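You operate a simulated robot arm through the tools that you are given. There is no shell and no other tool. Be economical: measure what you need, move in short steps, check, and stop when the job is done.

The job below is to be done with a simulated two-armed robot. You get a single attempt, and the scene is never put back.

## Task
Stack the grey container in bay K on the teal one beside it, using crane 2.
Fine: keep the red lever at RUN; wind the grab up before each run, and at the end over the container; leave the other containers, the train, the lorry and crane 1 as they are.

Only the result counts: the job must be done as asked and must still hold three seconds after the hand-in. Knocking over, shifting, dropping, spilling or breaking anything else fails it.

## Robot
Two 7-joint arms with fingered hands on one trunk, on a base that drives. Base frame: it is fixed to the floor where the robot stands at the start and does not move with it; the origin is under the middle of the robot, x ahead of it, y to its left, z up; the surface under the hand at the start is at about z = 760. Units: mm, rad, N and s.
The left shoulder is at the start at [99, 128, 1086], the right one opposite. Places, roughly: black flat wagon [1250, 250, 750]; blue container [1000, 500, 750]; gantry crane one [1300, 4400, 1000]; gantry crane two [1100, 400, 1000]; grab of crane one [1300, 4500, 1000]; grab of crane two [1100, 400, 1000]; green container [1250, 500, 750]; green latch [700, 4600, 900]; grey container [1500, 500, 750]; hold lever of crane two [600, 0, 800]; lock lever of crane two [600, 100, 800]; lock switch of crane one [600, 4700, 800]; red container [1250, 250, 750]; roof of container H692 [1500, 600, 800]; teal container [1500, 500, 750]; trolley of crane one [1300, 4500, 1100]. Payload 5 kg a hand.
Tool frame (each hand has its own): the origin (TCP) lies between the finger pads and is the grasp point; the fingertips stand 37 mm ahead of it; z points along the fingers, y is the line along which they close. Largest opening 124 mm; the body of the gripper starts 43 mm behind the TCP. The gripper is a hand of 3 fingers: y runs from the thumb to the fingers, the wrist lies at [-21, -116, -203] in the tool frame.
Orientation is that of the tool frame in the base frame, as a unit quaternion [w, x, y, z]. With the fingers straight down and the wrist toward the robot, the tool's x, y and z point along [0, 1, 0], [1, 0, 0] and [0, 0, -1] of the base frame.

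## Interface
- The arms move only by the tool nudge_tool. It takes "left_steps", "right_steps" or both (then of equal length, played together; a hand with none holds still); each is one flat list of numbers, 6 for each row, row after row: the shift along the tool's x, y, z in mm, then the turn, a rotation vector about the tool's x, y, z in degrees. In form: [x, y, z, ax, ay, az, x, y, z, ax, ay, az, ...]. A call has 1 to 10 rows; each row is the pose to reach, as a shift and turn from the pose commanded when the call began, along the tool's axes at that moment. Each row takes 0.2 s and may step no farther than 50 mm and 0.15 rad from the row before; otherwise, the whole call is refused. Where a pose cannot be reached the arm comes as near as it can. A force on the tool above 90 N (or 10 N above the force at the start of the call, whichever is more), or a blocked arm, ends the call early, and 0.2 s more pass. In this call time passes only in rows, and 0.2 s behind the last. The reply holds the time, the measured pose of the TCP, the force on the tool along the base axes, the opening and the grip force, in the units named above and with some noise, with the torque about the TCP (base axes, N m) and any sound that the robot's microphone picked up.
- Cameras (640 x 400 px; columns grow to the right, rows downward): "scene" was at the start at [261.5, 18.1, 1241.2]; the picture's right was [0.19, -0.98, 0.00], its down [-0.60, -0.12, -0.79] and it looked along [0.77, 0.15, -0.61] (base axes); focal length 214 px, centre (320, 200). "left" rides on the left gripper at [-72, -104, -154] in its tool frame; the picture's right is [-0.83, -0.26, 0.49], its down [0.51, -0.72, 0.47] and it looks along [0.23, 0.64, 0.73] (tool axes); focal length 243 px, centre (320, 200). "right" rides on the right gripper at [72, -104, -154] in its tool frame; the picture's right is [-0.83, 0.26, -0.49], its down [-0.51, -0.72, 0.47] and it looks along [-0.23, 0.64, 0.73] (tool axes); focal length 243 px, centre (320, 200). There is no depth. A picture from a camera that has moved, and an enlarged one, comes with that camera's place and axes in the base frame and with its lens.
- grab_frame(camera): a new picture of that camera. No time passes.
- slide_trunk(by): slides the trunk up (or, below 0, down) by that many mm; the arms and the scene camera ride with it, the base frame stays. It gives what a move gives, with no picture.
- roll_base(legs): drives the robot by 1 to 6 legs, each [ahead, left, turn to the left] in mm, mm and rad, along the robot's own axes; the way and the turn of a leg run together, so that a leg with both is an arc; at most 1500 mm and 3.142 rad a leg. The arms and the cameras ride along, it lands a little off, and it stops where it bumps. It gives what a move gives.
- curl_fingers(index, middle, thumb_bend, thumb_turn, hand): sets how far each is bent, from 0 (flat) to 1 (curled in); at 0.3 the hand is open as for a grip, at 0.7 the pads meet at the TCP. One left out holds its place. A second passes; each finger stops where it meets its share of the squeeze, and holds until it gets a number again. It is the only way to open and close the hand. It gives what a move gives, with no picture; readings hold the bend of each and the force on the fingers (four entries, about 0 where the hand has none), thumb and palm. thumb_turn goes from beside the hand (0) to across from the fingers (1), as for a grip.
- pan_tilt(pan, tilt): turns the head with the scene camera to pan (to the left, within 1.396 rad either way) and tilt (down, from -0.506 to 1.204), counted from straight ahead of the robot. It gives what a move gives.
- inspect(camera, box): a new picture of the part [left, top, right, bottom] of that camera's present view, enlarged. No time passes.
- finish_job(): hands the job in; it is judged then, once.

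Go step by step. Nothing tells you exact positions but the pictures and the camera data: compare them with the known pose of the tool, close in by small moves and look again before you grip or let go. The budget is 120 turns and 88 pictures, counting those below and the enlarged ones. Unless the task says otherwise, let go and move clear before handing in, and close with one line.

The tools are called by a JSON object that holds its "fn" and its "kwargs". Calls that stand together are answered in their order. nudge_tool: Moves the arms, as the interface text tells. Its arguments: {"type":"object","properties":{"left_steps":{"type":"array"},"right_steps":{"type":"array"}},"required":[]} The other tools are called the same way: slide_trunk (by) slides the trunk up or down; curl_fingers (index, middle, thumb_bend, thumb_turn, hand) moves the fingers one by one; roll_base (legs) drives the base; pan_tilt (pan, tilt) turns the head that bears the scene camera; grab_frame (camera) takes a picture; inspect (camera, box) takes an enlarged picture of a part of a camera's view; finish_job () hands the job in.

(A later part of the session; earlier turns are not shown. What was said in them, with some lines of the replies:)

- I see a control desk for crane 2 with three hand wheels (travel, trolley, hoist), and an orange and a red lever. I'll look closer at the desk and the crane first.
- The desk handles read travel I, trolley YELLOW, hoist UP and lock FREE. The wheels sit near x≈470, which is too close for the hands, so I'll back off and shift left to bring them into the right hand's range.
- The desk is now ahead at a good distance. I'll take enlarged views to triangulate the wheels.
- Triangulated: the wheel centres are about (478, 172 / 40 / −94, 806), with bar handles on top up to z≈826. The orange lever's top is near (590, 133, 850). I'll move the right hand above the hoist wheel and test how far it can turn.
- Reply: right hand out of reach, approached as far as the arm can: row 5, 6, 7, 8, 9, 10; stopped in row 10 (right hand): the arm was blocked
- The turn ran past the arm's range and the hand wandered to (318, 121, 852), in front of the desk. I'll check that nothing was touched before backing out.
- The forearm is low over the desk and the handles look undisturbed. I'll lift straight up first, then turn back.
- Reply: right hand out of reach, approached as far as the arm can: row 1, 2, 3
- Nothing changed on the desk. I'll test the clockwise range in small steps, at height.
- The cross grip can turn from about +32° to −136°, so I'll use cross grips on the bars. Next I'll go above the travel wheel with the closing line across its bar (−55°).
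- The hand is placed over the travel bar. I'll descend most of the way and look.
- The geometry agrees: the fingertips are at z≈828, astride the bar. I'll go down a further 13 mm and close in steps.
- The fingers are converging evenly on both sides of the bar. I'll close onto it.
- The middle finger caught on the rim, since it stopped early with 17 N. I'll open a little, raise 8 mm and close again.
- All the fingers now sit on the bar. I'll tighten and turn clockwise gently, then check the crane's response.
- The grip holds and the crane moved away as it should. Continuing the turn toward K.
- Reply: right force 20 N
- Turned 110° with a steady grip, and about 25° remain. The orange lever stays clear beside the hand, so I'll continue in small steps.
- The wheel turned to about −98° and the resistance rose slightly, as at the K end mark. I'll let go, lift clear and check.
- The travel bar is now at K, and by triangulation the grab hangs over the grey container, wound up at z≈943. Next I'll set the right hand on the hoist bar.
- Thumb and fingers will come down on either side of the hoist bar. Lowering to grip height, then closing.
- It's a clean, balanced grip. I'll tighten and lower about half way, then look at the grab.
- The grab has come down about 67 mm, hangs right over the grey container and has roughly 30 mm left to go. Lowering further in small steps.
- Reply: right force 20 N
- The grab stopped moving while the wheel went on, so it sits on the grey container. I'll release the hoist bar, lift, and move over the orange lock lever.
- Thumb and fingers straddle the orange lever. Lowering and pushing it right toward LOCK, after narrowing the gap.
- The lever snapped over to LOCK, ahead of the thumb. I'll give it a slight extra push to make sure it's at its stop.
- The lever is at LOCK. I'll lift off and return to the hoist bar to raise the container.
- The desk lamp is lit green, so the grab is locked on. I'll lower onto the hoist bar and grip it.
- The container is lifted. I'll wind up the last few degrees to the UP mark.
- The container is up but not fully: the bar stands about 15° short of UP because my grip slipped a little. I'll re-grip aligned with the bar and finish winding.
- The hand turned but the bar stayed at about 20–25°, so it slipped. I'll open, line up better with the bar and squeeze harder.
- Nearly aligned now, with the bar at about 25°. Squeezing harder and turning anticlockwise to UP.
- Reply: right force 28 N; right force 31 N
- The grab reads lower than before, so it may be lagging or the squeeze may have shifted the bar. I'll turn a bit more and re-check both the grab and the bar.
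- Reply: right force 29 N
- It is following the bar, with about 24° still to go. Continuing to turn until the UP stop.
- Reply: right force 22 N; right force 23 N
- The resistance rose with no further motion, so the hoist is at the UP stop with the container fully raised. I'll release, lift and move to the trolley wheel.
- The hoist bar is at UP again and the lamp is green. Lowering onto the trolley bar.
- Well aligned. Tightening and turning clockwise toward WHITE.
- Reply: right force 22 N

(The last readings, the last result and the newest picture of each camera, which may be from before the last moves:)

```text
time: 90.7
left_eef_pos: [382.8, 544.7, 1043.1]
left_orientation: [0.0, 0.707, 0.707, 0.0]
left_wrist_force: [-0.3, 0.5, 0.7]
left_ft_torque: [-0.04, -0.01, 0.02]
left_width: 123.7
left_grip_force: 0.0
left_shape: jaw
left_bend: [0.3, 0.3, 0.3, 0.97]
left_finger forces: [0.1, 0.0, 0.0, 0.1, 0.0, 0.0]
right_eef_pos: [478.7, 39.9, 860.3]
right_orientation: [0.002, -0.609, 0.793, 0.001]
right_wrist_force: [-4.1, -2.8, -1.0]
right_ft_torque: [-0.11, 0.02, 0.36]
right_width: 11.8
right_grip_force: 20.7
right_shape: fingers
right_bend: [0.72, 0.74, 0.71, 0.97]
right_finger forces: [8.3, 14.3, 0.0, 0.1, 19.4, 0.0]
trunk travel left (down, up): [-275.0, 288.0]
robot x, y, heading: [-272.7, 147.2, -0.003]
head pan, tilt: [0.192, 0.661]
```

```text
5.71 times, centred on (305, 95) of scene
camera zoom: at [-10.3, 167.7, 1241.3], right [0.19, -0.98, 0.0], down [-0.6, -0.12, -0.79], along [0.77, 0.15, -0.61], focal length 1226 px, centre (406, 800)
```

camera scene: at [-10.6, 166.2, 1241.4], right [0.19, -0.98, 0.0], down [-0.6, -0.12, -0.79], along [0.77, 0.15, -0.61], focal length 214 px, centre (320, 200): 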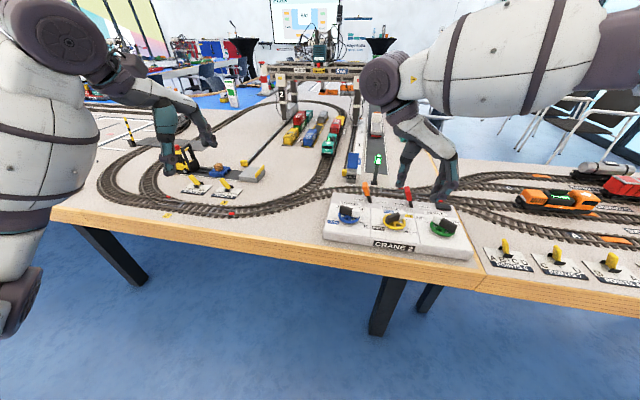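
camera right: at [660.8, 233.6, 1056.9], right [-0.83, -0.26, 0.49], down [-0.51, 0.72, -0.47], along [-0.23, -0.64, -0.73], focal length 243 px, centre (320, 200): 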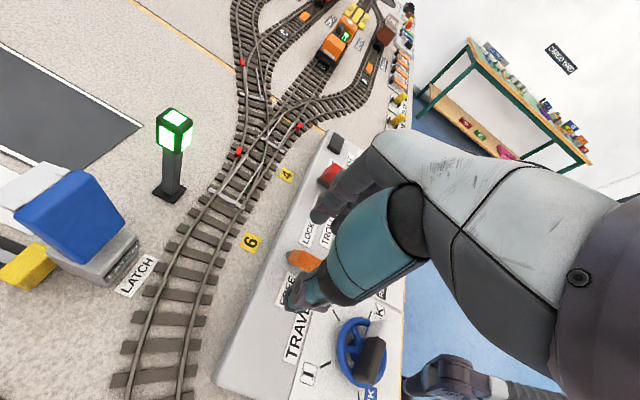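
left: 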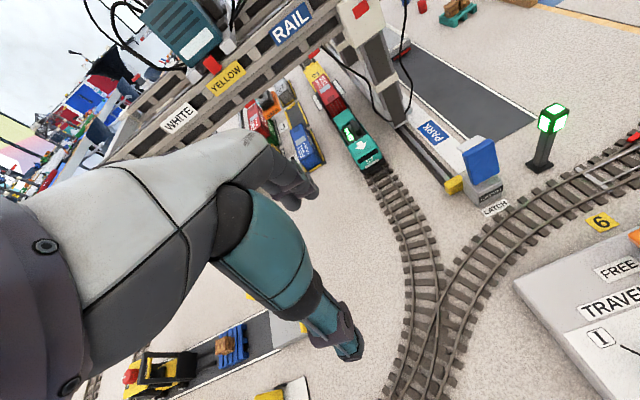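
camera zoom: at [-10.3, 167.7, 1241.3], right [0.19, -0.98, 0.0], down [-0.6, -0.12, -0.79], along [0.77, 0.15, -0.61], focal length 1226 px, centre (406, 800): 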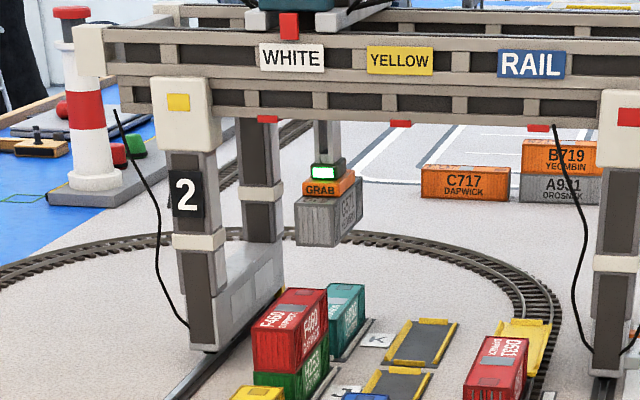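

The resistance rose and the trolley mark is at WHITE, with the grey container over the teal one. I'll release and return to the hoist bar.

{"fn": "curl_fingers", "kwargs": {"hand": "right", "index": 0.5, "middle": 0.5, "thumb_bend": 0.5}}

{"fn": "nudge_tool", "kwargs": {"right_steps": [0, 0, -40, 0, 0, 0, 0, 0, -80, 0, 0, 0, 0, 0, -110, 0, 0, 0]}}

{"fn": "nudge_tool", "kwargs": {"right_steps": [13, -3.5, 0, 0, 0, -8, 26, -7, 0, 0, 0, -16, 39, -10, 0, 0, 0, -24, 52, -14, 0, 0, 0, -32, 65, -17, 0, 0, 0, -40, 78, -21, 0, 0, 0, -48, 91, -24, 0, 0, 0, -56, 104, -28, 0, 0, 0, -64, 117, -31, 0, 0, 0, -72, 129, -35, 0, 0, 0, -80]}}

{"fn": "nudge_tool", "kwargs": {"right_steps": [0, 0, 0, 0, 0, -7.5, 0, 0, 0, 0, 0, -15, 0, 0, 0, 0, 0, -22.5, 0, 0, 0, 0, 0, -30, 0, 0, 0, 0, 0, -37.5, 0, 0, 0, 0, 0, -45, 0, 0, 0, 0, 0, -52.5, 0, 0, 0, 0, 0, -60, 0, 0, 0, 0, 0, -67.5, 0, 0, 0, 0, 0, -75]}}

{"fn": "inspect", "kwargs": {"camera": "scene", "box": [310, 160, 490, 260]}}

```text
time: 91.7
left_eef_pos: [382.0, 544.4, 1041.6]
left_orientation: [0.0, 0.708, 0.707, 0.0]
left_wrist_force: [0.3, -0.2, -0.1]
left_ft_torque: [0.0, -0.03, 0.03]
left_width: 123.5
left_grip_force: 0.0
left_shape: jaw
left_bend: [0.3, 0.3, 0.3, 0.97]
left_finger forces: [0.0, 0.0, 0.0, 0.0, 0.0, 0.0]
right_eef_pos: [481.2, 41.0, 860.7]
right_orientation: [0.002, -0.609, 0.793, 0.001]
right_wrist_force: [-0.1, 0.5, -0.7]
right_ft_torque: [-0.02, -0.02, 0.05]
right_width: 67.3
right_grip_force: 0.0
right_shape: fingers
right_bend: [0.5, 0.5, 0.5, 0.97]
right_finger forces: [0.0, 0.1, 0.1, 0.1, 0.1, 0.1]
trunk travel left (down, up): [-275.0, 288.0]
robot x, y, heading: [-271.0, 148.8, -0.001]
head pan, tilt: [0.192, 0.661]
```

```text
time: 92.5
left_eef_pos: [381.4, 544.2, 1043.7]
left_orientation: [0.0, 0.707, 0.707, 0.0]
left_wrist_force: [0.4, -0.5, -0.1]
left_ft_torque: [0.02, -0.04, 0.02]
left_width: 123.7
left_grip_force: 0.0
left_shape: jaw
left_bend: [0.3, 0.3, 0.3, 0.97]
left_finger forces: [0.0, 0.0, 0.0, 0.0, 0.0, 0.0]
right_eef_pos: [480.5, 40.7, 970.9]
right_orientation: [0.002, -0.61, 0.793, 0.001]
right_wrist_force: [-0.1, 0.2, 0.5]
right_ft_torque: [0.02, -0.01, 0.01]
right_width: 67.5
right_grip_force: 0.1
right_shape: fingers
right_bend: [0.5, 0.5, 0.5, 0.97]
right_finger forces: [0.1, 0.0, 0.0, 0.0, 0.0, 0.1]
trunk travel left (down, up): [-275.0, 288.0]
robot x, y, heading: [-273.5, 148.1, -0.001]
head pan, tilt: [0.192, 0.661]
```

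```text
time: 94.7
left_eef_pos: [381.6, 542.5, 1043.2]
left_orientation: [0.0, 0.707, 0.707, 0.001]
left_wrist_force: [0.0, 0.7, 0.0]
left_ft_torque: [0.02, -0.02, 0.0]
left_width: 123.7
left_grip_force: 0.1
left_shape: jaw
left_bend: [0.3, 0.3, 0.3, 0.97]
left_finger forces: [0.0, 0.0, 0.0, 0.1, 0.0, 0.1]
right_eef_pos: [480.2, -92.8, 971.1]
right_orientation: [-0.001, 0.976, -0.216, 0.001]
right_wrist_force: [0.2, -0.3, -0.2]
right_ft_torque: [-0.01, -0.01, 0.03]
right_width: 67.2
right_grip_force: 0.1
right_shape: fingers
right_bend: [0.5, 0.5, 0.5, 0.97]
right_finger forces: [0.1, 0.1, 0.0, 0.0, 0.0, 0.0]
trunk travel left (down, up): [-275.0, 288.0]
robot x, y, heading: [-269.7, 150.9, -0.0]
head pan, tilt: [0.192, 0.661]
```

```text
time: 96.9
left_eef_pos: [382.0, 543.7, 1043.1]
left_orientation: [0.0, 0.707, 0.707, 0.001]
left_wrist_force: [0.0, -0.7, 0.6]
left_ft_torque: [0.0, 0.0, 0.0]
left_width: 123.5
left_grip_force: 0.1
left_shape: jaw
left_bend: [0.3, 0.3, 0.3, 0.97]
left_finger forces: [0.1, 0.1, 0.1, 0.0, 0.0, 0.1]
right_eef_pos: [481.4, -92.9, 972.3]
right_orientation: [0.0, 0.905, 0.424, 0.003]
right_wrist_force: [0.3, 0.4, -0.1]
right_ft_torque: [0.0, 0.02, 0.0]
right_width: 67.3
right_grip_force: 0.2
right_shape: fingers
right_bend: [0.5, 0.5, 0.5, 0.97]
right_finger forces: [0.0, 0.0, 0.1, 0.0, 0.1, 0.0]
trunk travel left (down, up): [-275.0, 288.0]
robot x, y, heading: [-269.5, 149.9, -0.003]
head pan, tilt: [0.192, 0.661]
```

```text
3.56 times, centred on (400, 210) of scene
camera zoom: at [-10.1, 167.2, 1241.3], right [0.19, -0.98, 0.0], down [-0.6, -0.12, -0.79], along [0.77, 0.15, -0.61], focal length 763 px, centre (36, 164)
```

zoom: 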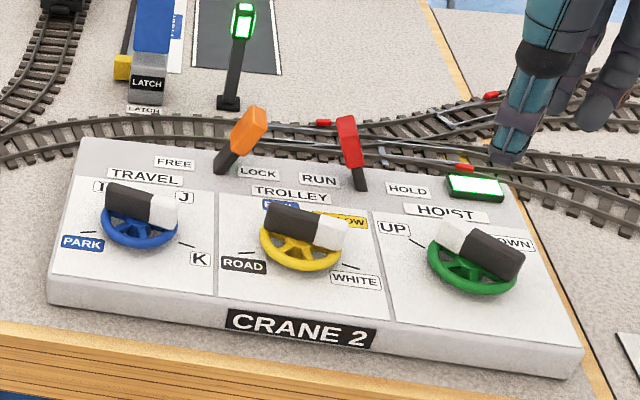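

All handles read as wanted. Gripping the hoist bar.

{"fn": "nudge_tool", "kwargs": {"right_steps": [0, 0, 40, 0, 0, 0, 0, 0, 80, 0, 0, 0, 0, 0, 111, 0, 0, 0]}}

{"fn": "curl_fingers", "kwargs": {"hand": "right", "index": 0.68, "middle": 0.68, "thumb_bend": 0.68}}

{"fn": "curl_fingers", "kwargs": {"hand": "right", "index": 0.77, "middle": 0.77, "thumb_bend": 0.78}}

{"fn": "nudge_tool", "kwargs": {"right_steps": [0, 0, 0, 0, 0, 3, 0, 0, 0, 0, 0, 6, 0, 0, 0, 0, 0, 9, 0, 0, 0, 0, 0, 12, 0, 0, 0, 0, 0, 15, 0, 0, 0, 0, 0, 18]}}

{"fn": "inspect", "kwargs": {"camera": "scene", "box": [270, 75, 350, 130]}}

```text
time: 97.7
left_eef_pos: [381.2, 545.6, 1042.3]
left_orientation: [0.0, 0.707, 0.707, 0.0]
left_wrist_force: [0.1, 0.3, 0.3]
left_ft_torque: [0.0, -0.01, 0.01]
left_width: 123.7
left_grip_force: 0.1
left_shape: jaw
left_bend: [0.3, 0.3, 0.3, 0.97]
left_finger forces: [0.0, 0.0, 0.0, 0.0, 0.0, 0.0]
right_eef_pos: [480.1, -91.8, 857.4]
right_orientation: [-0.001, 0.906, 0.422, 0.003]
right_wrist_force: [-0.2, -0.3, -0.2]
right_ft_torque: [-0.01, 0.01, -0.02]
right_width: 67.0
right_grip_force: 0.0
right_shape: fingers
right_bend: [0.5, 0.5, 0.5, 0.97]
right_finger forces: [0.0, 0.0, 0.0, 0.1, 0.0, 0.0]
trunk travel left (down, up): [-275.0, 288.0]
robot x, y, heading: [-273.8, 149.9, 0.0]
head pan, tilt: [0.192, 0.661]
```

```text
time: 98.7
left_eef_pos: [382.0, 545.3, 1042.2]
left_orientation: [0.0, 0.707, 0.707, 0.0]
left_wrist_force: [-0.1, 0.3, 0.4]
left_ft_torque: [0.02, -0.01, -0.02]
left_width: 123.7
left_grip_force: 0.0
left_shape: jaw
left_bend: [0.3, 0.3, 0.3, 0.97]
left_finger forces: [0.0, 0.0, 0.1, 0.1, 0.0, 0.1]
right_eef_pos: [480.5, -92.3, 858.1]
right_orientation: [0.0, 0.907, 0.421, 0.002]
right_wrist_force: [1.5, -0.6, -0.4]
right_ft_torque: [-0.04, -0.04, 0.02]
right_width: 15.4
right_grip_force: 1.7
right_shape: fingers
right_bend: [0.67, 0.67, 0.67, 0.97]
right_finger forces: [1.4, 1.3, 0.0, 0.0, 0.7, 0.0]
trunk travel left (down, up): [-275.0, 288.0]
robot x, y, heading: [-271.2, 146.4, -0.001]
head pan, tilt: [0.192, 0.661]
```

```text
time: 99.7
left_eef_pos: [383.2, 544.6, 1042.5]
left_orientation: [-0.001, 0.707, 0.707, 0.001]
left_wrist_force: [-0.6, 0.7, 0.4]
left_ft_torque: [-0.01, -0.01, 0.0]
left_width: 123.7
left_grip_force: 0.0
left_shape: jaw
left_bend: [0.3, 0.3, 0.3, 0.97]
left_finger forces: [0.1, 0.0, 0.1, 0.0, 0.1, 0.0]
right_eef_pos: [479.7, -94.5, 856.6]
right_orientation: [-0.001, 0.906, 0.423, 0.002]
right_wrist_force: [-2.9, -10.6, -11.3]
right_ft_torque: [-0.26, 0.12, 0.04]
right_width: 11.8
right_grip_force: 19.2
right_shape: fingers
right_bend: [0.72, 0.73, 0.71, 0.96]
right_finger forces: [14.1, 8.8, 0.0, 0.0, 15.7, 0.1]
trunk travel left (down, up): [-275.0, 288.0]
robot x, y, heading: [-275.9, 147.8, -0.002]
head pan, tilt: [0.192, 0.661]
```

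```text
time: 101.1
left_eef_pos: [383.4, 542.7, 1042.7]
left_orientation: [-0.002, 0.707, 0.708, 0.0]
left_wrist_force: [0.0, 0.3, 0.6]
left_ft_torque: [-0.02, 0.05, 0.0]
left_width: 123.8
left_grip_force: 0.1
left_shape: jaw
left_bend: [0.3, 0.3, 0.3, 0.97]
left_finger forces: [0.0, 0.0, 0.0, 0.0, 0.0, 0.1]
right_eef_pos: [481.7, -92.8, 856.1]
right_orientation: [-0.001, 0.962, 0.274, 0.002]
right_wrist_force: [-11.3, -11.5, -19.7]
right_ft_torque: [-0.33, 0.32, 0.06]
right_width: 12.5
right_grip_force: 18.0
right_shape: fingers
right_bend: [0.72, 0.73, 0.7, 0.97]
right_finger forces: [11.7, 10.4, 0.1, 0.1, 14.5, 0.1]
trunk travel left (down, up): [-275.0, 288.0]
robot x, y, heading: [-273.4, 148.4, -0.001]
head pan, tilt: [0.192, 0.661]
```

```text
7.27 times, centred on (310, 102) of scene
camera zoom: at [-9.1, 166.1, 1241.0], right [0.19, -0.98, 0.0], down [-0.6, -0.12, -0.79], along [0.77, 0.15, -0.61], focal length 1560 px, centre (393, 909)
```

zoom: 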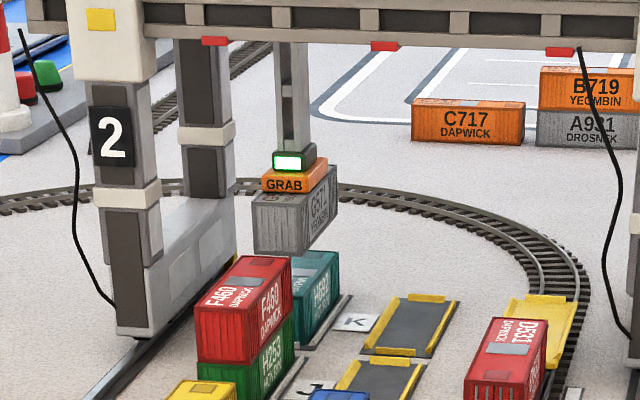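

The container is coming down over the teal one with roughly 16° left. Lowering 9° more, then looking.

{"fn": "nudge_tool", "kwargs": {"right_steps": [0, 0, 0, 0, 0, 3, 0, 0, 0, 0, 0, 6, 0, 0, 0, 0, 0, 9]}}

{"fn": "inspect", "kwargs": {"camera": "scene", "box": [280, 85, 340, 126]}}

```text
time: 101.9
left_eef_pos: [383.6, 542.4, 1042.4]
left_orientation: [-0.001, 0.707, 0.707, 0.0]
left_wrist_force: [-0.5, 0.5, 0.7]
left_ft_torque: [0.0, -0.02, 0.04]
left_width: 123.8
left_grip_force: 0.1
left_shape: jaw
left_bend: [0.3, 0.3, 0.3, 0.97]
left_finger forces: [0.0, 0.0, 0.1, 0.0, 0.0, 0.0]
right_eef_pos: [481.7, -92.9, 857.5]
right_orientation: [-0.002, 0.98, 0.199, 0.001]
right_wrist_force: [-11.5, -9.7, -21.3]
right_ft_torque: [-0.28, 0.35, 0.05]
right_width: 12.7
right_grip_force: 18.3
right_shape: fingers
right_bend: [0.72, 0.73, 0.7, 0.97]
right_finger forces: [11.9, 10.4, 0.0, 0.0, 14.1, 0.1]
trunk travel left (down, up): [-275.0, 288.0]
robot x, y, heading: [-267.2, 152.3, 0.001]
head pan, tilt: [0.192, 0.661]
```

```text
9.76 times, centred on (310, 106) of scene
camera zoom: at [-8.9, 166.4, 1241.0], right [0.19, -0.98, 0.0], down [-0.6, -0.12, -0.79], along [0.77, 0.15, -0.61], focal length 2092 px, centre (418, 1122)
```

zoom: 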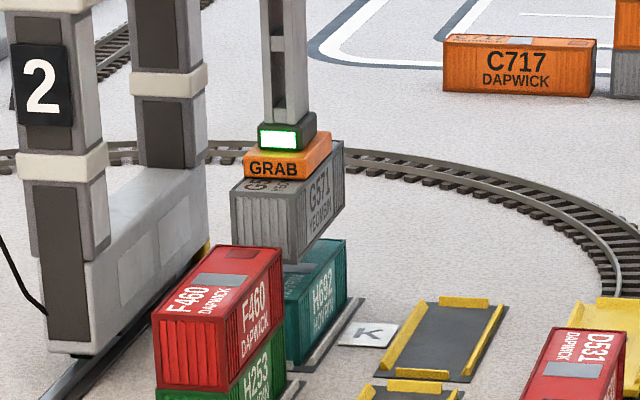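

{"fn": "nudge_tool", "kwargs": {"right_steps": [0, 0, 0, 0, 0, 2, 0, 0, 0, 0, 0, 4, 0, 0, 0, 0, 0, 6, 0, 0, 0, 0, 0, 8]}}

{"fn": "inspect", "kwargs": {"camera": "scene", "box": [280, 85, 340, 126]}}

```text
time: 102.9
left_eef_pos: [382.6, 542.3, 1042.8]
left_orientation: [-0.002, 0.707, 0.708, -0.001]
left_wrist_force: [-0.5, 0.5, 0.7]
left_ft_torque: [-0.04, 0.01, -0.01]
left_width: 123.7
left_grip_force: 0.0
left_shape: jaw
left_bend: [0.3, 0.3, 0.3, 0.97]
left_finger forces: [0.0, 0.1, 0.0, 0.0, 0.1, 0.1]
right_eef_pos: [481.4, -93.7, 858.0]
right_orientation: [-0.002, 0.991, 0.131, 0.001]
right_wrist_force: [-12.9, -8.7, -20.9]
right_ft_torque: [-0.22, 0.39, 0.05]
right_width: 12.5
right_grip_force: 18.5
right_shape: fingers
right_bend: [0.72, 0.73, 0.7, 0.97]
right_finger forces: [12.1, 10.6, 0.1, 0.1, 13.9, 0.1]
trunk travel left (down, up): [-275.0, 288.0]
robot x, y, heading: [-268.4, 151.5, -0.001]
head pan, tilt: [0.192, 0.661]
```

```text
9.76 times, centred on (310, 106) of scene
camera zoom: at [-9.1, 166.4, 1241.0], right [0.19, -0.98, 0.0], down [-0.6, -0.12, -0.79], along [0.77, 0.15, -0.61], focal length 2092 px, centre (418, 1122)
```

zoom: 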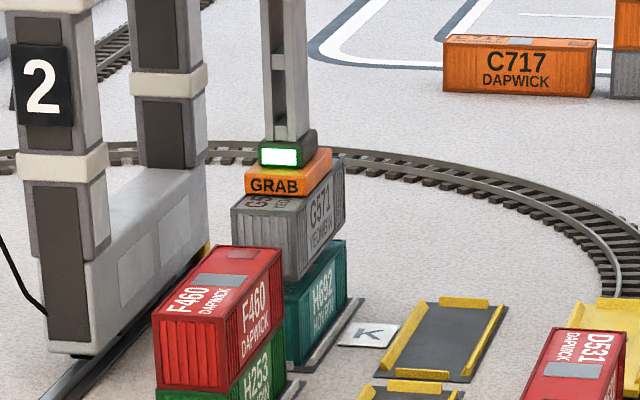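

{"fn": "nudge_tool", "kwargs": {"right_steps": [0, 0, 0, 0, 0, 2, 0, 0, 0, 0, 0, 4, 0, 0, 0, 0, 0, 6]}}

{"fn": "inspect", "kwargs": {"camera": "scene", "box": [280, 85, 340, 126]}}

```text
time: 103.7
left_eef_pos: [381.8, 543.4, 1042.8]
left_orientation: [0.0, 0.707, 0.707, 0.0]
left_wrist_force: [0.6, -0.4, 0.0]
left_ft_torque: [0.01, 0.0, -0.02]
left_width: 123.5
left_grip_force: 0.1
left_shape: jaw
left_bend: [0.3, 0.3, 0.3, 0.97]
left_finger forces: [0.1, 0.1, 0.1, 0.0, 0.0, 0.0]
right_eef_pos: [481.6, -92.7, 857.7]
right_orientation: [-0.002, 0.997, 0.078, 0.001]
right_wrist_force: [-15.9, -10.4, -19.0]
right_ft_torque: [-0.21, 0.45, 0.08]
right_width: 12.4
right_grip_force: 18.5
right_shape: fingers
right_bend: [0.72, 0.73, 0.7, 0.97]
right_finger forces: [12.7, 11.5, 0.0, 0.0, 13.5, 0.0]
trunk travel left (down, up): [-275.0, 288.0]
robot x, y, heading: [-274.0, 148.7, 0.001]
head pan, tilt: [0.192, 0.661]
```

```text
9.76 times, centred on (310, 106) of scene
camera zoom: at [-9.6, 166.5, 1241.1], right [0.19, -0.98, 0.0], down [-0.6, -0.12, -0.79], along [0.77, 0.15, -0.61], focal length 2092 px, centre (418, 1122)
```

zoom: 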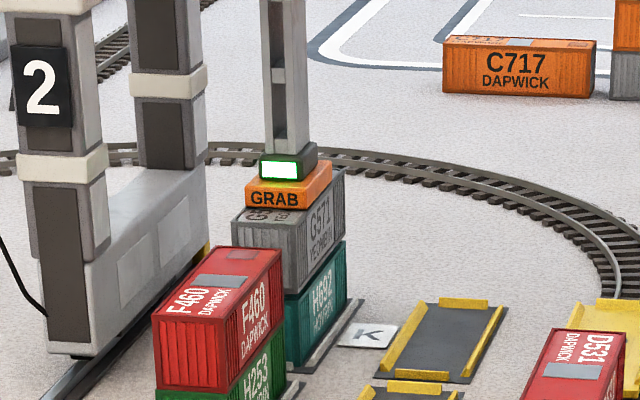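

{"fn": "nudge_tool", "kwargs": {"right_steps": [0, 0, 0, 0, 0, 2, 0, 0, 0, 0, 0, 4]}}

{"fn": "inspect", "kwargs": {"camera": "scene", "box": [280, 85, 340, 126]}}

```text
time: 104.3
left_eef_pos: [382.8, 542.3, 1043.2]
left_orientation: [0.0, 0.707, 0.707, 0.001]
left_wrist_force: [-0.4, 0.2, -0.6]
left_ft_torque: [0.01, 0.01, -0.02]
left_width: 123.5
left_grip_force: 0.0
left_shape: jaw
left_bend: [0.3, 0.3, 0.3, 0.97]
left_finger forces: [0.1, 0.1, 0.0, 0.0, 0.0, 0.1]
right_eef_pos: [481.0, -93.5, 858.1]
right_orientation: [-0.002, 0.999, 0.044, 0.001]
right_wrist_force: [-15.5, -8.4, -17.6]
right_ft_torque: [-0.2, 0.41, 0.06]
right_width: 12.6
right_grip_force: 19.5
right_shape: fingers
right_bend: [0.72, 0.73, 0.7, 0.97]
right_finger forces: [12.9, 11.4, 0.1, 0.0, 13.5, 0.0]
trunk travel left (down, up): [-275.0, 288.0]
robot x, y, heading: [-269.6, 149.2, 0.003]
head pan, tilt: [0.192, 0.661]
```

```text
9.76 times, centred on (310, 106) of scene
camera zoom: at [-9.7, 166.5, 1241.2], right [0.19, -0.98, 0.0], down [-0.6, -0.12, -0.79], along [0.77, 0.15, -0.61], focal length 2092 px, centre (418, 1122)
```

zoom: 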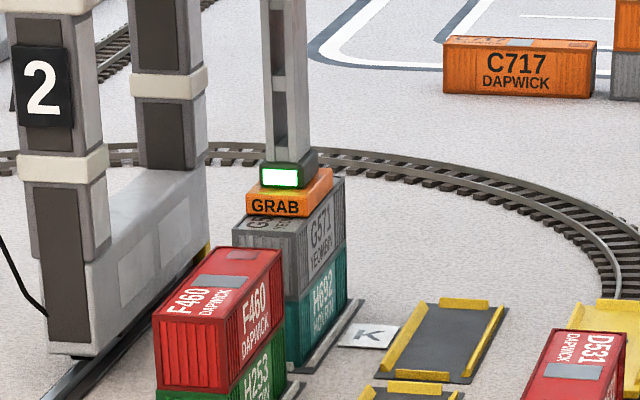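

{"fn": "nudge_tool", "kwargs": {"right_steps": [0, 0, 0, 0, 0, 2, 0, 0, 0, 0, 0, 4]}}

{"fn": "inspect", "kwargs": {"camera": "scene", "box": [280, 85, 340, 126]}}

```text
time: 104.9
left_eef_pos: [382.5, 543.0, 1043.2]
left_orientation: [0.0, 0.707, 0.707, 0.0]
left_wrist_force: [-0.2, -0.1, -0.1]
left_ft_torque: [0.0, 0.0, -0.05]
left_width: 123.8
left_grip_force: 0.1
left_shape: jaw
left_bend: [0.3, 0.3, 0.3, 0.97]
left_finger forces: [0.0, 0.1, 0.0, 0.0, 0.0, 0.0]
right_eef_pos: [480.5, -93.7, 858.8]
right_orientation: [-0.001, 1.0, 0.009, 0.001]
right_wrist_force: [-16.2, -9.6, -17.6]
right_ft_torque: [-0.2, 0.43, 0.05]
right_width: 12.3
right_grip_force: 19.1
right_shape: fingers
right_bend: [0.72, 0.73, 0.7, 0.97]
right_finger forces: [13.3, 12.0, 0.0, 0.0, 12.6, 0.1]
trunk travel left (down, up): [-275.0, 288.0]
robot x, y, heading: [-270.3, 151.3, -0.001]
head pan, tilt: [0.192, 0.661]
```

```text
9.76 times, centred on (310, 106) of scene
camera zoom: at [-9.8, 166.3, 1241.2], right [0.19, -0.98, 0.0], down [-0.6, -0.12, -0.79], along [0.77, 0.15, -0.61], focal length 2092 px, centre (418, 1122)
```

zoom: 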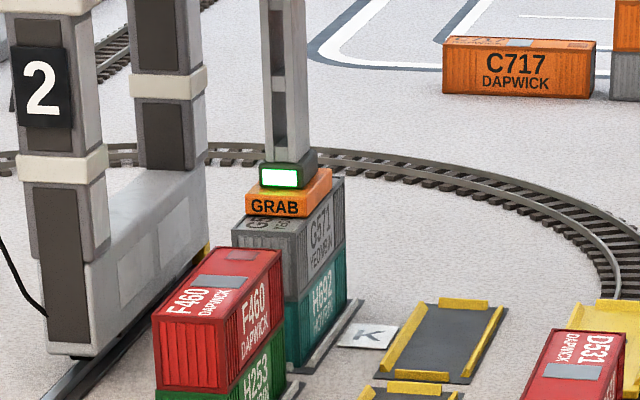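

No further motion: the grey container rests squarely on the teal one. I'll release the bar and go free the lock lever.

{"fn": "curl_fingers", "kwargs": {"hand": "right", "index": 0.5, "middle": 0.5, "thumb_bend": 0.5}}

{"fn": "nudge_tool", "kwargs": {"right_steps": [0, 0, -40, 0, 0, 0, 0, 0, -80, 0, 0, 0, 0, 0, -113, 0, 0, 0, 22, -37, -113, 0, 0, 0, 43, -74, -113, 0, 0, 0, 65, -111, -113, 0, 0, 0, 87, -148, -113, 0, 0, 0, 107, -182, -113, 0, 0, 0]}}

{"fn": "nudge_tool", "kwargs": {"right_steps": [0, 0, 35, 0, 0, 0, 0, 0, 65, 0, 0, 0]}}

{"fn": "inspect", "kwargs": {"camera": "scene", "box": [310, 150, 430, 225]}}

```text
time: 105.9
left_eef_pos: [381.6, 542.7, 1042.9]
left_orientation: [0.001, 0.707, 0.707, 0.0]
left_wrist_force: [0.2, 0.4, -0.6]
left_ft_torque: [-0.02, -0.01, 0.01]
left_width: 123.7
left_grip_force: 0.0
left_shape: jaw
left_bend: [0.3, 0.3, 0.3, 0.97]
left_finger forces: [0.1, 0.0, 0.1, 0.1, 0.1, 0.1]
right_eef_pos: [481.3, -92.3, 858.4]
right_orientation: [-0.002, 1.0, 0.009, 0.002]
right_wrist_force: [0.0, -0.5, -0.5]
right_ft_torque: [-0.01, -0.02, 0.01]
right_width: 67.2
right_grip_force: 0.0
right_shape: fingers
right_bend: [0.5, 0.5, 0.5, 0.97]
right_finger forces: [0.0, 0.0, 0.0, 0.0, 0.0, 0.0]
trunk travel left (down, up): [-275.0, 288.0]
robot x, y, heading: [-269.9, 146.8, 0.001]
head pan, tilt: [0.192, 0.661]
```

```text
time: 107.7
left_eef_pos: [382.4, 544.9, 1042.7]
left_orientation: [0.001, 0.707, 0.707, 0.0]
left_wrist_force: [-0.3, -0.2, -0.8]
left_ft_torque: [0.01, 0.05, -0.03]
left_width: 123.4
left_grip_force: 0.0
left_shape: jaw
left_bend: [0.3, 0.3, 0.3, 0.97]
left_finger forces: [0.1, 0.1, 0.1, 0.0, 0.0, 0.1]
right_eef_pos: [584.0, 94.7, 973.2]
right_orientation: [0.0, 1.0, 0.009, 0.001]
right_wrist_force: [-0.5, -0.1, 0.0]
right_ft_torque: [-0.02, 0.03, 0.02]
right_width: 67.3
right_grip_force: 0.1
right_shape: fingers
right_bend: [0.5, 0.5, 0.5, 0.97]
right_finger forces: [0.0, 0.1, 0.0, 0.0, 0.0, 0.0]
trunk travel left (down, up): [-275.0, 288.0]
robot x, y, heading: [-272.5, 146.4, -0.002]
head pan, tilt: [0.192, 0.661]
```

```text
time: 108.3
left_eef_pos: [383.0, 543.7, 1041.8]
left_orientation: [0.0, 0.707, 0.707, 0.0]
left_wrist_force: [-0.4, -0.1, 0.2]
left_ft_torque: [0.01, 0.0, -0.04]
left_width: 123.8
left_grip_force: 0.1
left_shape: jaw
left_bend: [0.3, 0.3, 0.3, 0.97]
left_finger forces: [0.0, 0.0, 0.1, 0.0, 0.1, 0.0]
right_eef_pos: [586.1, 92.5, 907.7]
right_orientation: [-0.001, 1.0, 0.009, 0.002]
right_wrist_force: [-0.3, -0.3, -0.4]
right_ft_torque: [0.01, -0.01, -0.01]
right_width: 67.7
right_grip_force: 0.1
right_shape: fingers
right_bend: [0.5, 0.5, 0.5, 0.97]
right_finger forces: [0.0, 0.0, 0.1, 0.0, 0.0, 0.0]
trunk travel left (down, up): [-275.0, 288.0]
robot x, y, heading: [-267.9, 149.4, 0.001]
head pan, tilt: [0.192, 0.661]
```

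```text
5.33 times, centred on (370, 188) of scene
camera zoom: at [-9.2, 168.1, 1241.0], right [0.19, -0.98, 0.0], down [-0.6, -0.12, -0.79], along [0.77, 0.15, -0.61], focal length 1144 px, centre (53, 267)
```

zoom: 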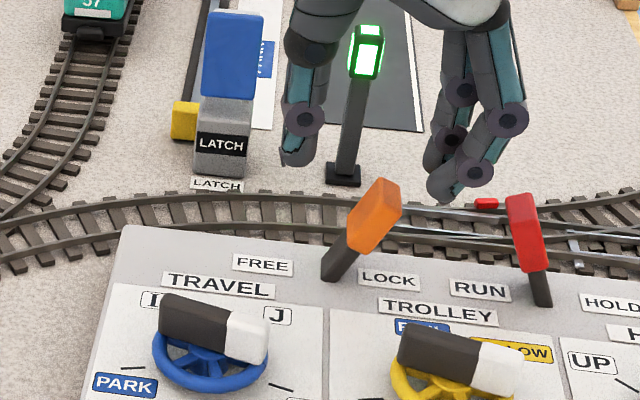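

The hand straddles the orange lever, clear of the red one. Lowering, narrowing, then pushing left to FREE.

{"fn": "nudge_tool", "kwargs": {"right_steps": [0, 0, 20, 0, 0, 0, 0, 0, 39, 0, 0, 0]}}

{"fn": "curl_fingers", "kwargs": {"hand": "right", "index": 0.58, "middle": 0.58, "thumb_bend": 0.52}}

{"fn": "nudge_tool", "kwargs": {"right_steps": [0, -8, 0, 0, 0, 0, 0, -16, 0, 0, 0, 0, 0, -24, 0, 0, 0, 0, 0, -32, 0, 0, 0, 0, 0, -40, 0, 0, 0, 0]}}

{"fn": "inspect", "kwargs": {"camera": "scene", "box": [310, 150, 470, 250]}}

```text
time: 108.9
left_eef_pos: [382.1, 544.6, 1041.2]
left_orientation: [-0.001, 0.707, 0.707, -0.001]
left_wrist_force: [-0.5, 0.0, 0.0]
left_ft_torque: [-0.04, 0.02, -0.02]
left_width: 123.6
left_grip_force: 0.1
left_shape: jaw
left_bend: [0.3, 0.3, 0.3, 0.97]
left_finger forces: [0.0, 0.0, 0.0, 0.1, 0.0, 0.1]
right_eef_pos: [586.8, 93.2, 869.2]
right_orientation: [-0.002, 1.0, 0.009, 0.002]
right_wrist_force: [0.1, -0.7, -0.1]
right_ft_torque: [-0.02, 0.02, -0.02]
right_width: 67.6
right_grip_force: 0.1
right_shape: fingers
right_bend: [0.5, 0.5, 0.5, 0.97]
right_finger forces: [0.0, 0.1, 0.0, 0.0, 0.0, 0.0]
trunk travel left (down, up): [-275.0, 288.0]
robot x, y, heading: [-269.7, 149.7, 0.001]
head pan, tilt: [0.192, 0.661]
```

```text
time: 109.9
left_eef_pos: [381.6, 544.0, 1041.2]
left_orientation: [-0.001, 0.707, 0.707, 0.0]
left_wrist_force: [-0.1, 0.5, -0.7]
left_ft_torque: [-0.02, 0.01, 0.03]
left_width: 123.5
left_grip_force: 0.0
left_shape: jaw
left_bend: [0.3, 0.3, 0.3, 0.97]
left_finger forces: [0.0, 0.0, 0.0, 0.0, 0.0, 0.0]
right_eef_pos: [585.7, 93.3, 868.8]
right_orientation: [-0.002, 1.0, 0.009, 0.002]
right_wrist_force: [-0.4, -0.2, -0.7]
right_ft_torque: [-0.02, 0.0, -0.01]
right_width: 54.2
right_grip_force: 0.1
right_shape: fingers
right_bend: [0.57, 0.57, 0.52, 0.97]
right_finger forces: [0.0, 0.0, 0.0, 0.1, 0.1, 0.0]
trunk travel left (down, up): [-275.0, 288.0]
robot x, y, heading: [-272.8, 149.1, 0.0]
head pan, tilt: [0.192, 0.661]
```

```text
time: 111.1
left_eef_pos: [381.7, 545.1, 1041.8]
left_orientation: [0.0, 0.707, 0.707, 0.0]
left_wrist_force: [0.5, -0.6, -0.2]
left_ft_torque: [-0.02, 0.04, -0.03]
left_width: 123.9
left_grip_force: 0.1
left_shape: jaw
left_bend: [0.3, 0.3, 0.3, 0.97]
left_finger forces: [0.0, 0.0, 0.0, 0.0, 0.0, 0.0]
right_eef_pos: [583.2, 131.0, 869.4]
right_orientation: [-0.002, 1.0, 0.009, 0.003]
right_wrist_force: [0.3, 0.0, -0.1]
right_ft_torque: [0.0, -0.01, 0.0]
right_width: 54.1
right_grip_force: 0.1
right_shape: fingers
right_bend: [0.57, 0.57, 0.52, 0.97]
right_finger forces: [0.0, 0.1, 0.1, 0.0, 0.1, 0.1]
trunk travel left (down, up): [-275.0, 288.0]
robot x, y, heading: [-271.9, 149.9, -0.001]
head pan, tilt: [0.192, 0.661]
```

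```text
4.00 times, centred on (390, 200) of scene
camera zoom: at [-9.8, 168.3, 1241.2], right [0.19, -0.98, 0.0], down [-0.6, -0.12, -0.79], along [0.77, 0.15, -0.61], focal length 858 px, centre (40, 200)
```

zoom: 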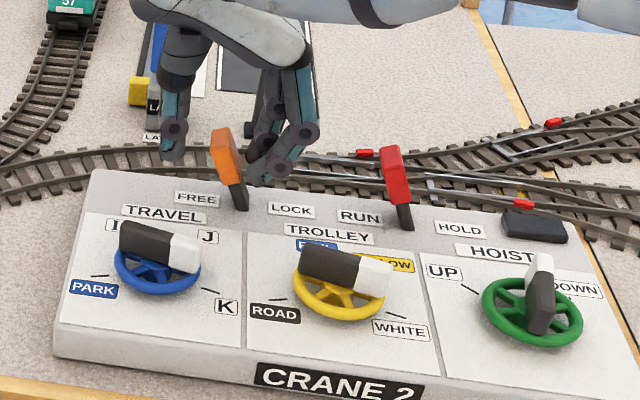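

The lever is back at FREE, the lamp is off and the red lever is still at RUN. Now back to the hoist bar to wind the empty grab up.

{"fn": "nudge_tool", "kwargs": {"right_steps": [0, 0, -40, 0, 0, 0, 0, 0, -80, 0, 0, 0, 0, 0, -104, 0, 0, 0, -17, 37, -104, 0, 0, 0, -34, 75, -104, 0, 0, 0, -51, 112, -104, 0, 0, 0, -68, 149, -104, 0, 0, 0, -85, 187, -104, 0, 0, 0, -103, 224, -104, 0, 0, 0]}}

{"fn": "curl_fingers", "kwargs": {"hand": "right", "index": 0.5, "middle": 0.5, "thumb_bend": 0.5}}

{"fn": "nudge_tool", "kwargs": {"right_steps": [0, 0, 40, 0, 0, 0, 0, 0, 80, 0, 0, 0, 0, 0, 113, 0, 0, 0]}}

{"fn": "curl_fingers", "kwargs": {"hand": "right", "index": 0.68, "middle": 0.68, "thumb_bend": 0.68}}

{"fn": "inspect", "kwargs": {"camera": "scene", "box": [370, 170, 490, 245]}}

```text
time: 113.1
left_eef_pos: [381.3, 542.6, 1043.2]
left_orientation: [-0.001, 0.708, 0.706, 0.0]
left_wrist_force: [0.1, -0.8, 0.3]
left_ft_torque: [0.0, -0.01, 0.01]
left_width: 123.5
left_grip_force: 0.0
left_shape: jaw
left_bend: [0.3, 0.3, 0.3, 0.97]
left_finger forces: [0.0, 0.1, 0.1, 0.0, 0.0, 0.0]
right_eef_pos: [483.4, -97.4, 970.8]
right_orientation: [-0.002, 1.0, 0.009, 0.002]
right_wrist_force: [0.2, -0.4, 0.0]
right_ft_torque: [0.04, -0.06, 0.0]
right_width: 53.9
right_grip_force: 0.1
right_shape: fingers
right_bend: [0.57, 0.57, 0.52, 0.97]
right_finger forces: [0.1, 0.1, 0.0, 0.0, 0.0, 0.1]
trunk travel left (down, up): [-275.0, 288.0]
robot x, y, heading: [-272.4, 148.5, 0.001]
head pan, tilt: [0.192, 0.661]
```

```text
time: 114.1
left_eef_pos: [382.2, 543.8, 1042.5]
left_orientation: [0.0, 0.707, 0.707, 0.0]
left_wrist_force: [0.6, -0.1, -0.2]
left_ft_torque: [0.0, -0.03, -0.01]
left_width: 123.8
left_grip_force: 0.1
left_shape: jaw
left_bend: [0.3, 0.3, 0.3, 0.97]
left_finger forces: [0.0, 0.0, 0.1, 0.0, 0.0, 0.1]
right_eef_pos: [484.4, -96.3, 971.5]
right_orientation: [-0.002, 1.0, 0.009, 0.002]
right_wrist_force: [-0.2, -0.6, 0.1]
right_ft_torque: [0.03, -0.03, 0.0]
right_width: 67.0
right_grip_force: 0.1
right_shape: fingers
right_bend: [0.5, 0.5, 0.5, 0.97]
right_finger forces: [0.0, 0.0, 0.1, 0.1, 0.0, 0.1]
trunk travel left (down, up): [-275.0, 288.0]
robot x, y, heading: [-272.1, 149.6, -0.002]
head pan, tilt: [0.192, 0.661]
```

```text
time: 114.9
left_eef_pos: [383.1, 544.8, 1042.9]
left_orientation: [0.0, 0.707, 0.708, -0.001]
left_wrist_force: [0.1, -0.2, 0.3]
left_ft_torque: [0.02, 0.02, 0.02]
left_width: 124.0
left_grip_force: 0.1
left_shape: jaw
left_bend: [0.3, 0.3, 0.3, 0.97]
left_finger forces: [0.0, 0.0, 0.0, 0.1, 0.0, 0.1]
right_eef_pos: [486.2, -97.4, 856.8]
right_orientation: [-0.001, 1.0, 0.009, 0.001]
right_wrist_force: [0.0, -0.9, -0.3]
right_ft_torque: [-0.03, -0.02, 0.04]
right_width: 67.3
right_grip_force: 0.0
right_shape: fingers
right_bend: [0.5, 0.5, 0.5, 0.97]
right_finger forces: [0.0, 0.0, 0.1, 0.1, 0.0, 0.1]
trunk travel left (down, up): [-275.0, 288.0]
robot x, y, heading: [-271.8, 147.6, 0.003]
head pan, tilt: [0.192, 0.661]
```

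```text
time: 115.9
left_eef_pos: [383.9, 543.7, 1042.9]
left_orientation: [0.0, 0.707, 0.707, 0.0]
left_wrist_force: [-0.1, 0.4, 1.0]
left_ft_torque: [0.0, 0.0, -0.03]
left_width: 123.4
left_grip_force: 0.0
left_shape: jaw
left_bend: [0.3, 0.3, 0.3, 0.97]
left_finger forces: [0.1, 0.1, 0.1, 0.1, 0.0, 0.1]
right_eef_pos: [484.2, -96.9, 857.5]
right_orientation: [-0.002, 1.0, 0.008, 0.002]
right_wrist_force: [-0.1, 1.4, 0.6]
right_ft_torque: [0.04, 0.01, 0.0]
right_width: 16.5
right_grip_force: 1.4
right_shape: fingers
right_bend: [0.67, 0.68, 0.66, 0.97]
right_finger forces: [0.6, 0.1, 0.1, 0.1, 2.0, 0.0]
trunk travel left (down, up): [-275.0, 288.0]
robot x, y, heading: [-271.2, 148.3, -0.002]
head pan, tilt: [0.192, 0.661]
```

```text
5.33 times, centred on (430, 208) of scene
camera zoom: at [-9.9, 168.1, 1241.2], right [0.19, -0.98, 0.0], down [-0.6, -0.12, -0.79], along [0.77, 0.15, -0.61], focal length 1144 px, centre (-267, 160)
```

zoom: 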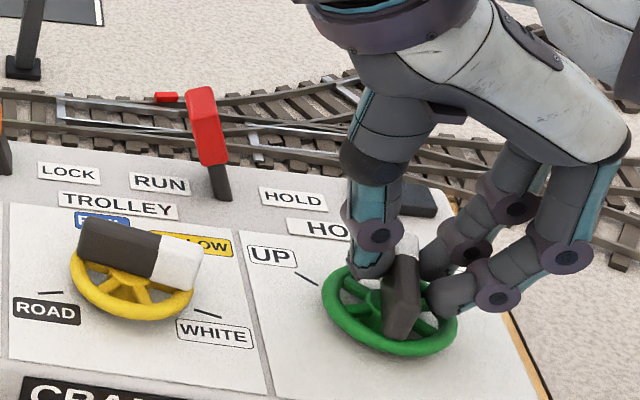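

The bar is gripped. I'll tighten, re-centre slightly and wind up a little, checking that the container stays behind.

{"fn": "curl_fingers", "kwargs": {"hand": "right", "index": 0.8, "middle": 0.8, "thumb_bend": 0.8}}

{"fn": "nudge_tool", "kwargs": {"right_steps": [-2, -1, 0, 0, 0, -2, -3, -2, 0, 0, 0, -5, -3, -2, 0, 0, 0, -8, -3, -2, 0, 0, 0, -11, -3, -2, 0, 0, 0, -14, -3, -2, 0, 0, 0, -17]}}

{"fn": "inspect", "kwargs": {"camera": "scene", "box": [280, 75, 340, 126]}}

```text
time: 116.9
left_eef_pos: [383.2, 544.4, 1042.2]
left_orientation: [0.0, 0.707, 0.707, 0.0]
left_wrist_force: [-0.9, -0.5, 0.5]
left_ft_torque: [-0.02, -0.02, -0.03]
left_width: 123.6
left_grip_force: 0.0
left_shape: jaw
left_bend: [0.3, 0.3, 0.3, 0.97]
left_finger forces: [0.1, 0.0, 0.0, 0.1, 0.0, 0.0]
right_eef_pos: [484.7, -97.5, 856.5]
right_orientation: [-0.001, 1.0, 0.009, 0.001]
right_wrist_force: [-13.6, 0.6, -15.0]
right_ft_torque: [0.01, 0.31, 0.04]
right_width: 12.8
right_grip_force: 21.2
right_shape: fingers
right_bend: [0.72, 0.73, 0.69, 0.97]
right_finger forces: [13.7, 9.4, 0.0, 0.0, 19.3, 0.0]
trunk travel left (down, up): [-275.0, 288.0]
robot x, y, heading: [-268.2, 151.0, 0.003]
head pan, tilt: [0.192, 0.661]
```

```text
time: 118.3
left_eef_pos: [383.7, 542.4, 1041.6]
left_orientation: [-0.001, 0.707, 0.707, 0.0]
left_wrist_force: [0.1, -0.8, -0.3]
left_ft_torque: [0.0, -0.01, 0.0]
left_width: 123.5
left_grip_force: 0.0
left_shape: jaw
left_bend: [0.3, 0.3, 0.3, 0.97]
left_finger forces: [0.0, 0.0, 0.0, 0.0, 0.0, 0.0]
right_eef_pos: [482.8, -94.8, 858.0]
right_orientation: [-0.002, 0.987, 0.158, 0.002]
right_wrist_force: [1.3, -12.2, -18.8]
right_ft_torque: [-0.33, 0.07, -0.01]
right_width: 13.4
right_grip_force: 20.5
right_shape: fingers
right_bend: [0.72, 0.73, 0.71, 0.96]
right_finger forces: [15.4, 11.2, 0.1, 0.0, 14.7, 0.1]
trunk travel left (down, up): [-275.0, 288.0]
robot x, y, heading: [-272.6, 152.0, 0.002]
head pan, tilt: [0.192, 0.661]
```

```text
7.84 times, centred on (310, 100) of scene
camera zoom: at [-7.9, 165.9, 1240.7], right [0.19, -0.98, 0.0], down [-0.6, -0.12, -0.79], along [0.77, 0.15, -0.62], focal length 1682 px, centre (398, 980)
```

zoom: 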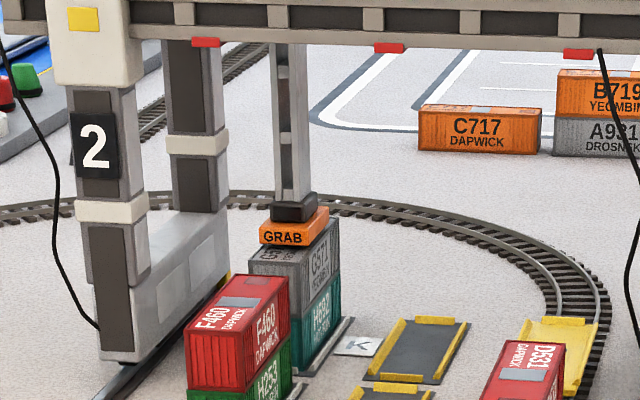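

The grab lifts free and the container stays put. Winding on up.

{"fn": "nudge_tool", "kwargs": {"right_steps": [0, 0, 0, 0, 0, -3.5, 0, 0, 0, 0, 0, -7, 0, 0, 0, 0, 0, -10.5, 0, 0, 0, 0, 0, -14, 0, 0, 0, 0, 0, -17.5, 0, 0, 0, 0, 0, -21, 0, 0, 0, 0, 0, -24.5, 0, 0, 0, 0, 0, -28, 0, 0, 0, 0, 0, -31.5]}}

{"fn": "inspect", "kwargs": {"camera": "scene", "box": [260, 60, 350, 130]}}

```text
time: 120.3
left_eef_pos: [383.6, 542.3, 1042.2]
left_orientation: [-0.001, 0.707, 0.707, 0.001]
left_wrist_force: [-0.1, 1.6, 0.2]
left_ft_torque: [0.0, -0.01, 0.01]
left_width: 123.7
left_grip_force: 0.1
left_shape: jaw
left_bend: [0.3, 0.3, 0.3, 0.97]
left_finger forces: [0.1, 0.0, 0.0, 0.0, 0.0, 0.0]
right_eef_pos: [483.5, -93.8, 857.7]
right_orientation: [-0.002, 0.908, 0.419, 0.001]
right_wrist_force: [10.7, -9.1, -10.1]
right_ft_torque: [-0.3, -0.22, -0.04]
right_width: 13.0
right_grip_force: 21.0
right_shape: fingers
right_bend: [0.72, 0.73, 0.72, 0.96]
right_finger forces: [16.2, 10.8, 0.1, 0.1, 15.4, 0.0]
trunk travel left (down, up): [-275.0, 288.0]
robot x, y, heading: [-275.2, 149.9, 0.001]
head pan, tilt: [0.192, 0.661]
```

```text
5.71 times, centred on (305, 95) of scene
camera zoom: at [-7.7, 166.7, 1240.8], right [0.19, -0.98, 0.0], down [-0.6, -0.12, -0.79], along [0.77, 0.15, -0.62], focal length 1226 px, centre (406, 800)
```

zoom: 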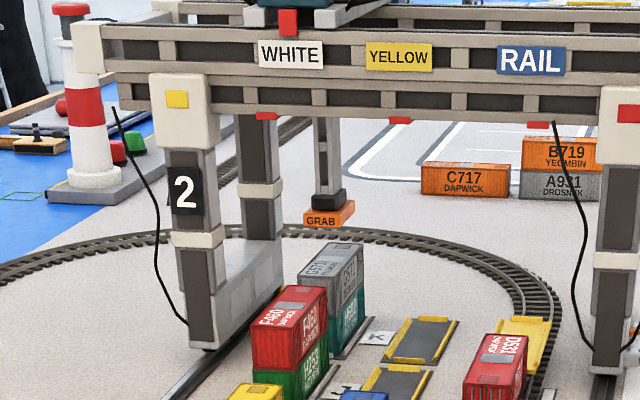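

{"fn": "nudge_tool", "kwargs": {"right_steps": [0, 0, 0, 0, 0, -3, 0, 0, 0, 0, 0, -6, 0, 0, 0, 0, 0, -9, 0, 0, 0, 0, 0, -12, 0, 0, 0, 0, 0, -15, 0, 0, 0, 0, 0, -18, 0, 0, 0, 0, 0, -21, 0, 0, 0, 0, 0, -24]}}

{"fn": "inspect", "kwargs": {"camera": "scene", "box": [260, 60, 350, 130]}}

```text
time: 122.1
left_eef_pos: [383.5, 542.7, 1041.4]
left_orientation: [0.0, 0.707, 0.708, -0.001]
left_wrist_force: [-0.3, -0.5, -0.4]
left_ft_torque: [-0.03, 0.01, 0.03]
left_width: 124.0
left_grip_force: 0.1
left_shape: jaw
left_bend: [0.3, 0.3, 0.3, 0.97]
left_finger forces: [0.0, 0.1, 0.0, 0.1, 0.0, 0.0]
right_eef_pos: [483.3, -92.3, 857.9]
right_orientation: [-0.002, 0.8, 0.599, 0.002]
right_wrist_force: [11.0, -0.8, -13.0]
right_ft_torque: [-0.09, -0.3, -0.01]
right_width: 13.5
right_grip_force: 20.1
right_shape: fingers
right_bend: [0.72, 0.74, 0.72, 0.95]
right_finger forces: [15.1, 8.9, 0.0, 0.1, 15.7, 0.0]
trunk travel left (down, up): [-275.0, 288.0]
robot x, y, heading: [-274.3, 150.8, 0.002]
head pan, tilt: [0.192, 0.661]
```

```text
5.71 times, centred on (305, 95) of scene
camera zoom: at [-7.4, 167.5, 1240.6], right [0.19, -0.98, 0.0], down [-0.6, -0.12, -0.79], along [0.77, 0.15, -0.62], focal length 1226 px, centre (406, 800)
```

zoom: 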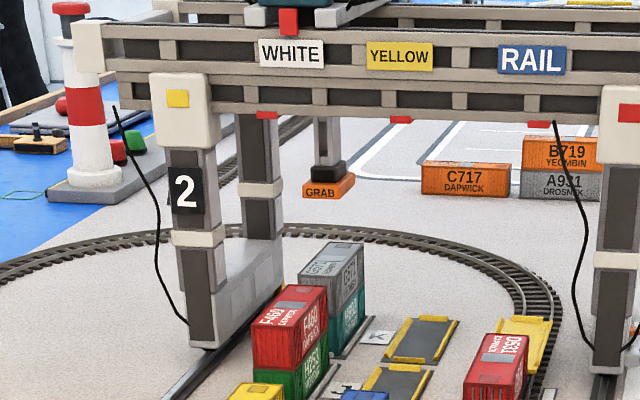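

{"fn": "nudge_tool", "kwargs": {"right_steps": [0, 0, 0, 0, 0, -3, 0, 0, 0, 0, 0, -6, 0, 0, 0, 0, 0, -9]}}

{"fn": "inspect", "kwargs": {"camera": "scene", "box": [260, 60, 350, 130]}}

```text
time: 122.9
left_eef_pos: [384.3, 542.7, 1041.5]
left_orientation: [-0.002, 0.707, 0.707, -0.001]
left_wrist_force: [0.1, 0.6, 0.3]
left_ft_torque: [0.01, -0.01, -0.01]
left_width: 123.6
left_grip_force: 0.0
left_shape: jaw
left_bend: [0.3, 0.3, 0.3, 0.97]
left_finger forces: [0.0, 0.0, 0.0, 0.0, 0.1, 0.0]
right_eef_pos: [482.5, -93.5, 857.1]
right_orientation: [-0.002, 0.752, 0.659, 0.002]
right_wrist_force: [11.6, -0.3, -13.4]
right_ft_torque: [-0.11, -0.36, -0.11]
right_width: 13.6
right_grip_force: 19.9
right_shape: fingers
right_bend: [0.72, 0.74, 0.72, 0.95]
right_finger forces: [16.8, 8.1, 0.1, 0.0, 15.8, 0.0]
trunk travel left (down, up): [-275.0, 288.0]
robot x, y, heading: [-274.3, 147.0, 0.001]
head pan, tilt: [0.192, 0.661]
```

```text
5.71 times, centred on (305, 95) of scene
camera zoom: at [-7.3, 167.4, 1240.6], right [0.19, -0.98, 0.0], down [-0.6, -0.12, -0.79], along [0.77, 0.15, -0.62], focal length 1226 px, centre (406, 800)
```

zoom: 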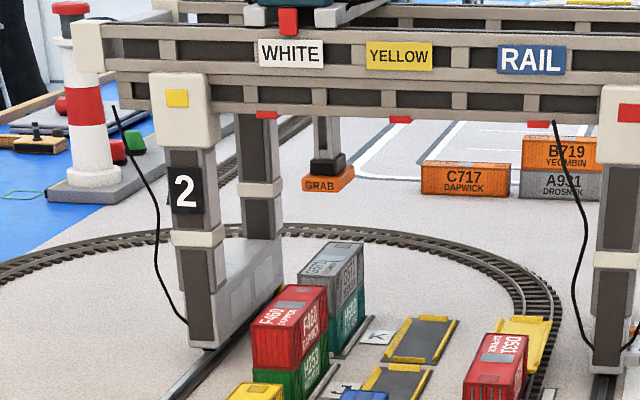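

The grab is at the UP stop: the resistance rose and it didn't move any further. I'll let go, lift clear and make a final check.

{"fn": "curl_fingers", "kwargs": {"hand": "right", "index": 0.5, "middle": 0.5, "thumb_bend": 0.5}}

{"fn": "nudge_tool", "kwargs": {"right_steps": [0, 0, -40, 0, 0, 0, 0, 0, -80, 0, 0, 0, 0, 0, -120, 0, 0, 0, 0, 0, -140, 0, 0, 0]}}

{"fn": "inspect", "kwargs": {"camera": "scene", "box": [240, 60, 490, 260]}}

```text
time: 123.9
left_eef_pos: [382.6, 543.2, 1041.5]
left_orientation: [0.0, 0.707, 0.707, 0.0]
left_wrist_force: [0.0, -0.1, -0.2]
left_ft_torque: [0.03, 0.0, -0.03]
left_width: 123.2
left_grip_force: 0.0
left_shape: jaw
left_bend: [0.3, 0.3, 0.3, 0.97]
left_finger forces: [0.1, 0.0, 0.0, 0.0, 0.1, 0.1]
right_eef_pos: [482.2, -92.5, 859.9]
right_orientation: [-0.001, 0.752, 0.659, 0.002]
right_wrist_force: [0.0, 0.8, -0.2]
right_ft_torque: [0.0, 0.01, 0.0]
right_width: 67.1
right_grip_force: 0.0
right_shape: fingers
right_bend: [0.5, 0.5, 0.5, 0.97]
right_finger forces: [0.0, 0.0, 0.0, 0.0, 0.0, 0.0]
trunk travel left (down, up): [-275.0, 288.0]
robot x, y, heading: [-273.8, 150.2, -0.002]
head pan, tilt: [0.192, 0.661]
```

```text
time: 124.9
left_eef_pos: [381.8, 544.2, 1042.0]
left_orientation: [0.0, 0.707, 0.707, 0.0]
left_wrist_force: [-0.1, 0.0, -0.2]
left_ft_torque: [0.01, -0.02, 0.02]
left_width: 123.7
left_grip_force: 0.0
left_shape: jaw
left_bend: [0.3, 0.3, 0.3, 0.97]
left_finger forces: [0.1, 0.0, 0.1, 0.1, 0.0, 0.1]
right_eef_pos: [480.5, -91.8, 999.2]
right_orientation: [0.0, 0.752, 0.659, 0.002]
right_wrist_force: [-0.2, -0.6, -0.8]
right_ft_torque: [0.0, -0.01, 0.03]
right_width: 67.1
right_grip_force: 0.0
right_shape: fingers
right_bend: [0.5, 0.5, 0.5, 0.97]
right_finger forces: [0.0, 0.1, 0.0, 0.0, 0.1, 0.1]
trunk travel left (down, up): [-275.0, 288.0]
robot x, y, heading: [-270.5, 153.3, -0.0]
head pan, tilt: [0.192, 0.661]
```

```text
2.00 times, centred on (365, 160) of scene
camera zoom: at [-10.0, 168.0, 1241.2], right [0.19, -0.98, 0.0], down [-0.6, -0.12, -0.79], along [0.77, 0.15, -0.61], focal length 429 px, centre (230, 280)
```

zoom: 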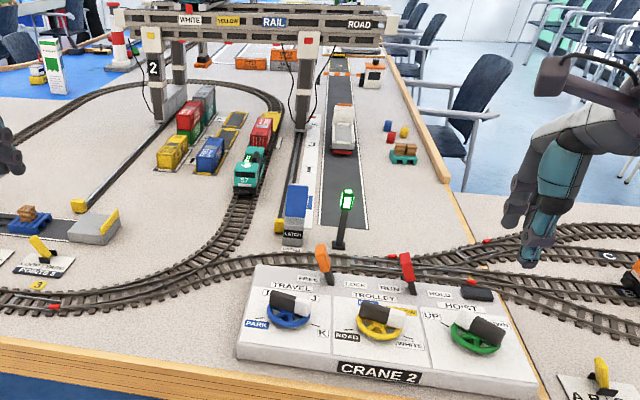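

Grey stands on teal in bay K, the grab is wound up above it, the lock is FREE, the red lever is at RUN and the hand is clear. Handing in.

{"fn": "finish_job", "kwargs": {}}

```text
The job is handed in.
```

The grey container now sits squarely on the teal one in bay K. Crane 2's grab is wound up above it and unlocked, the red lever stayed at RUN, and I saw nothing else moved.
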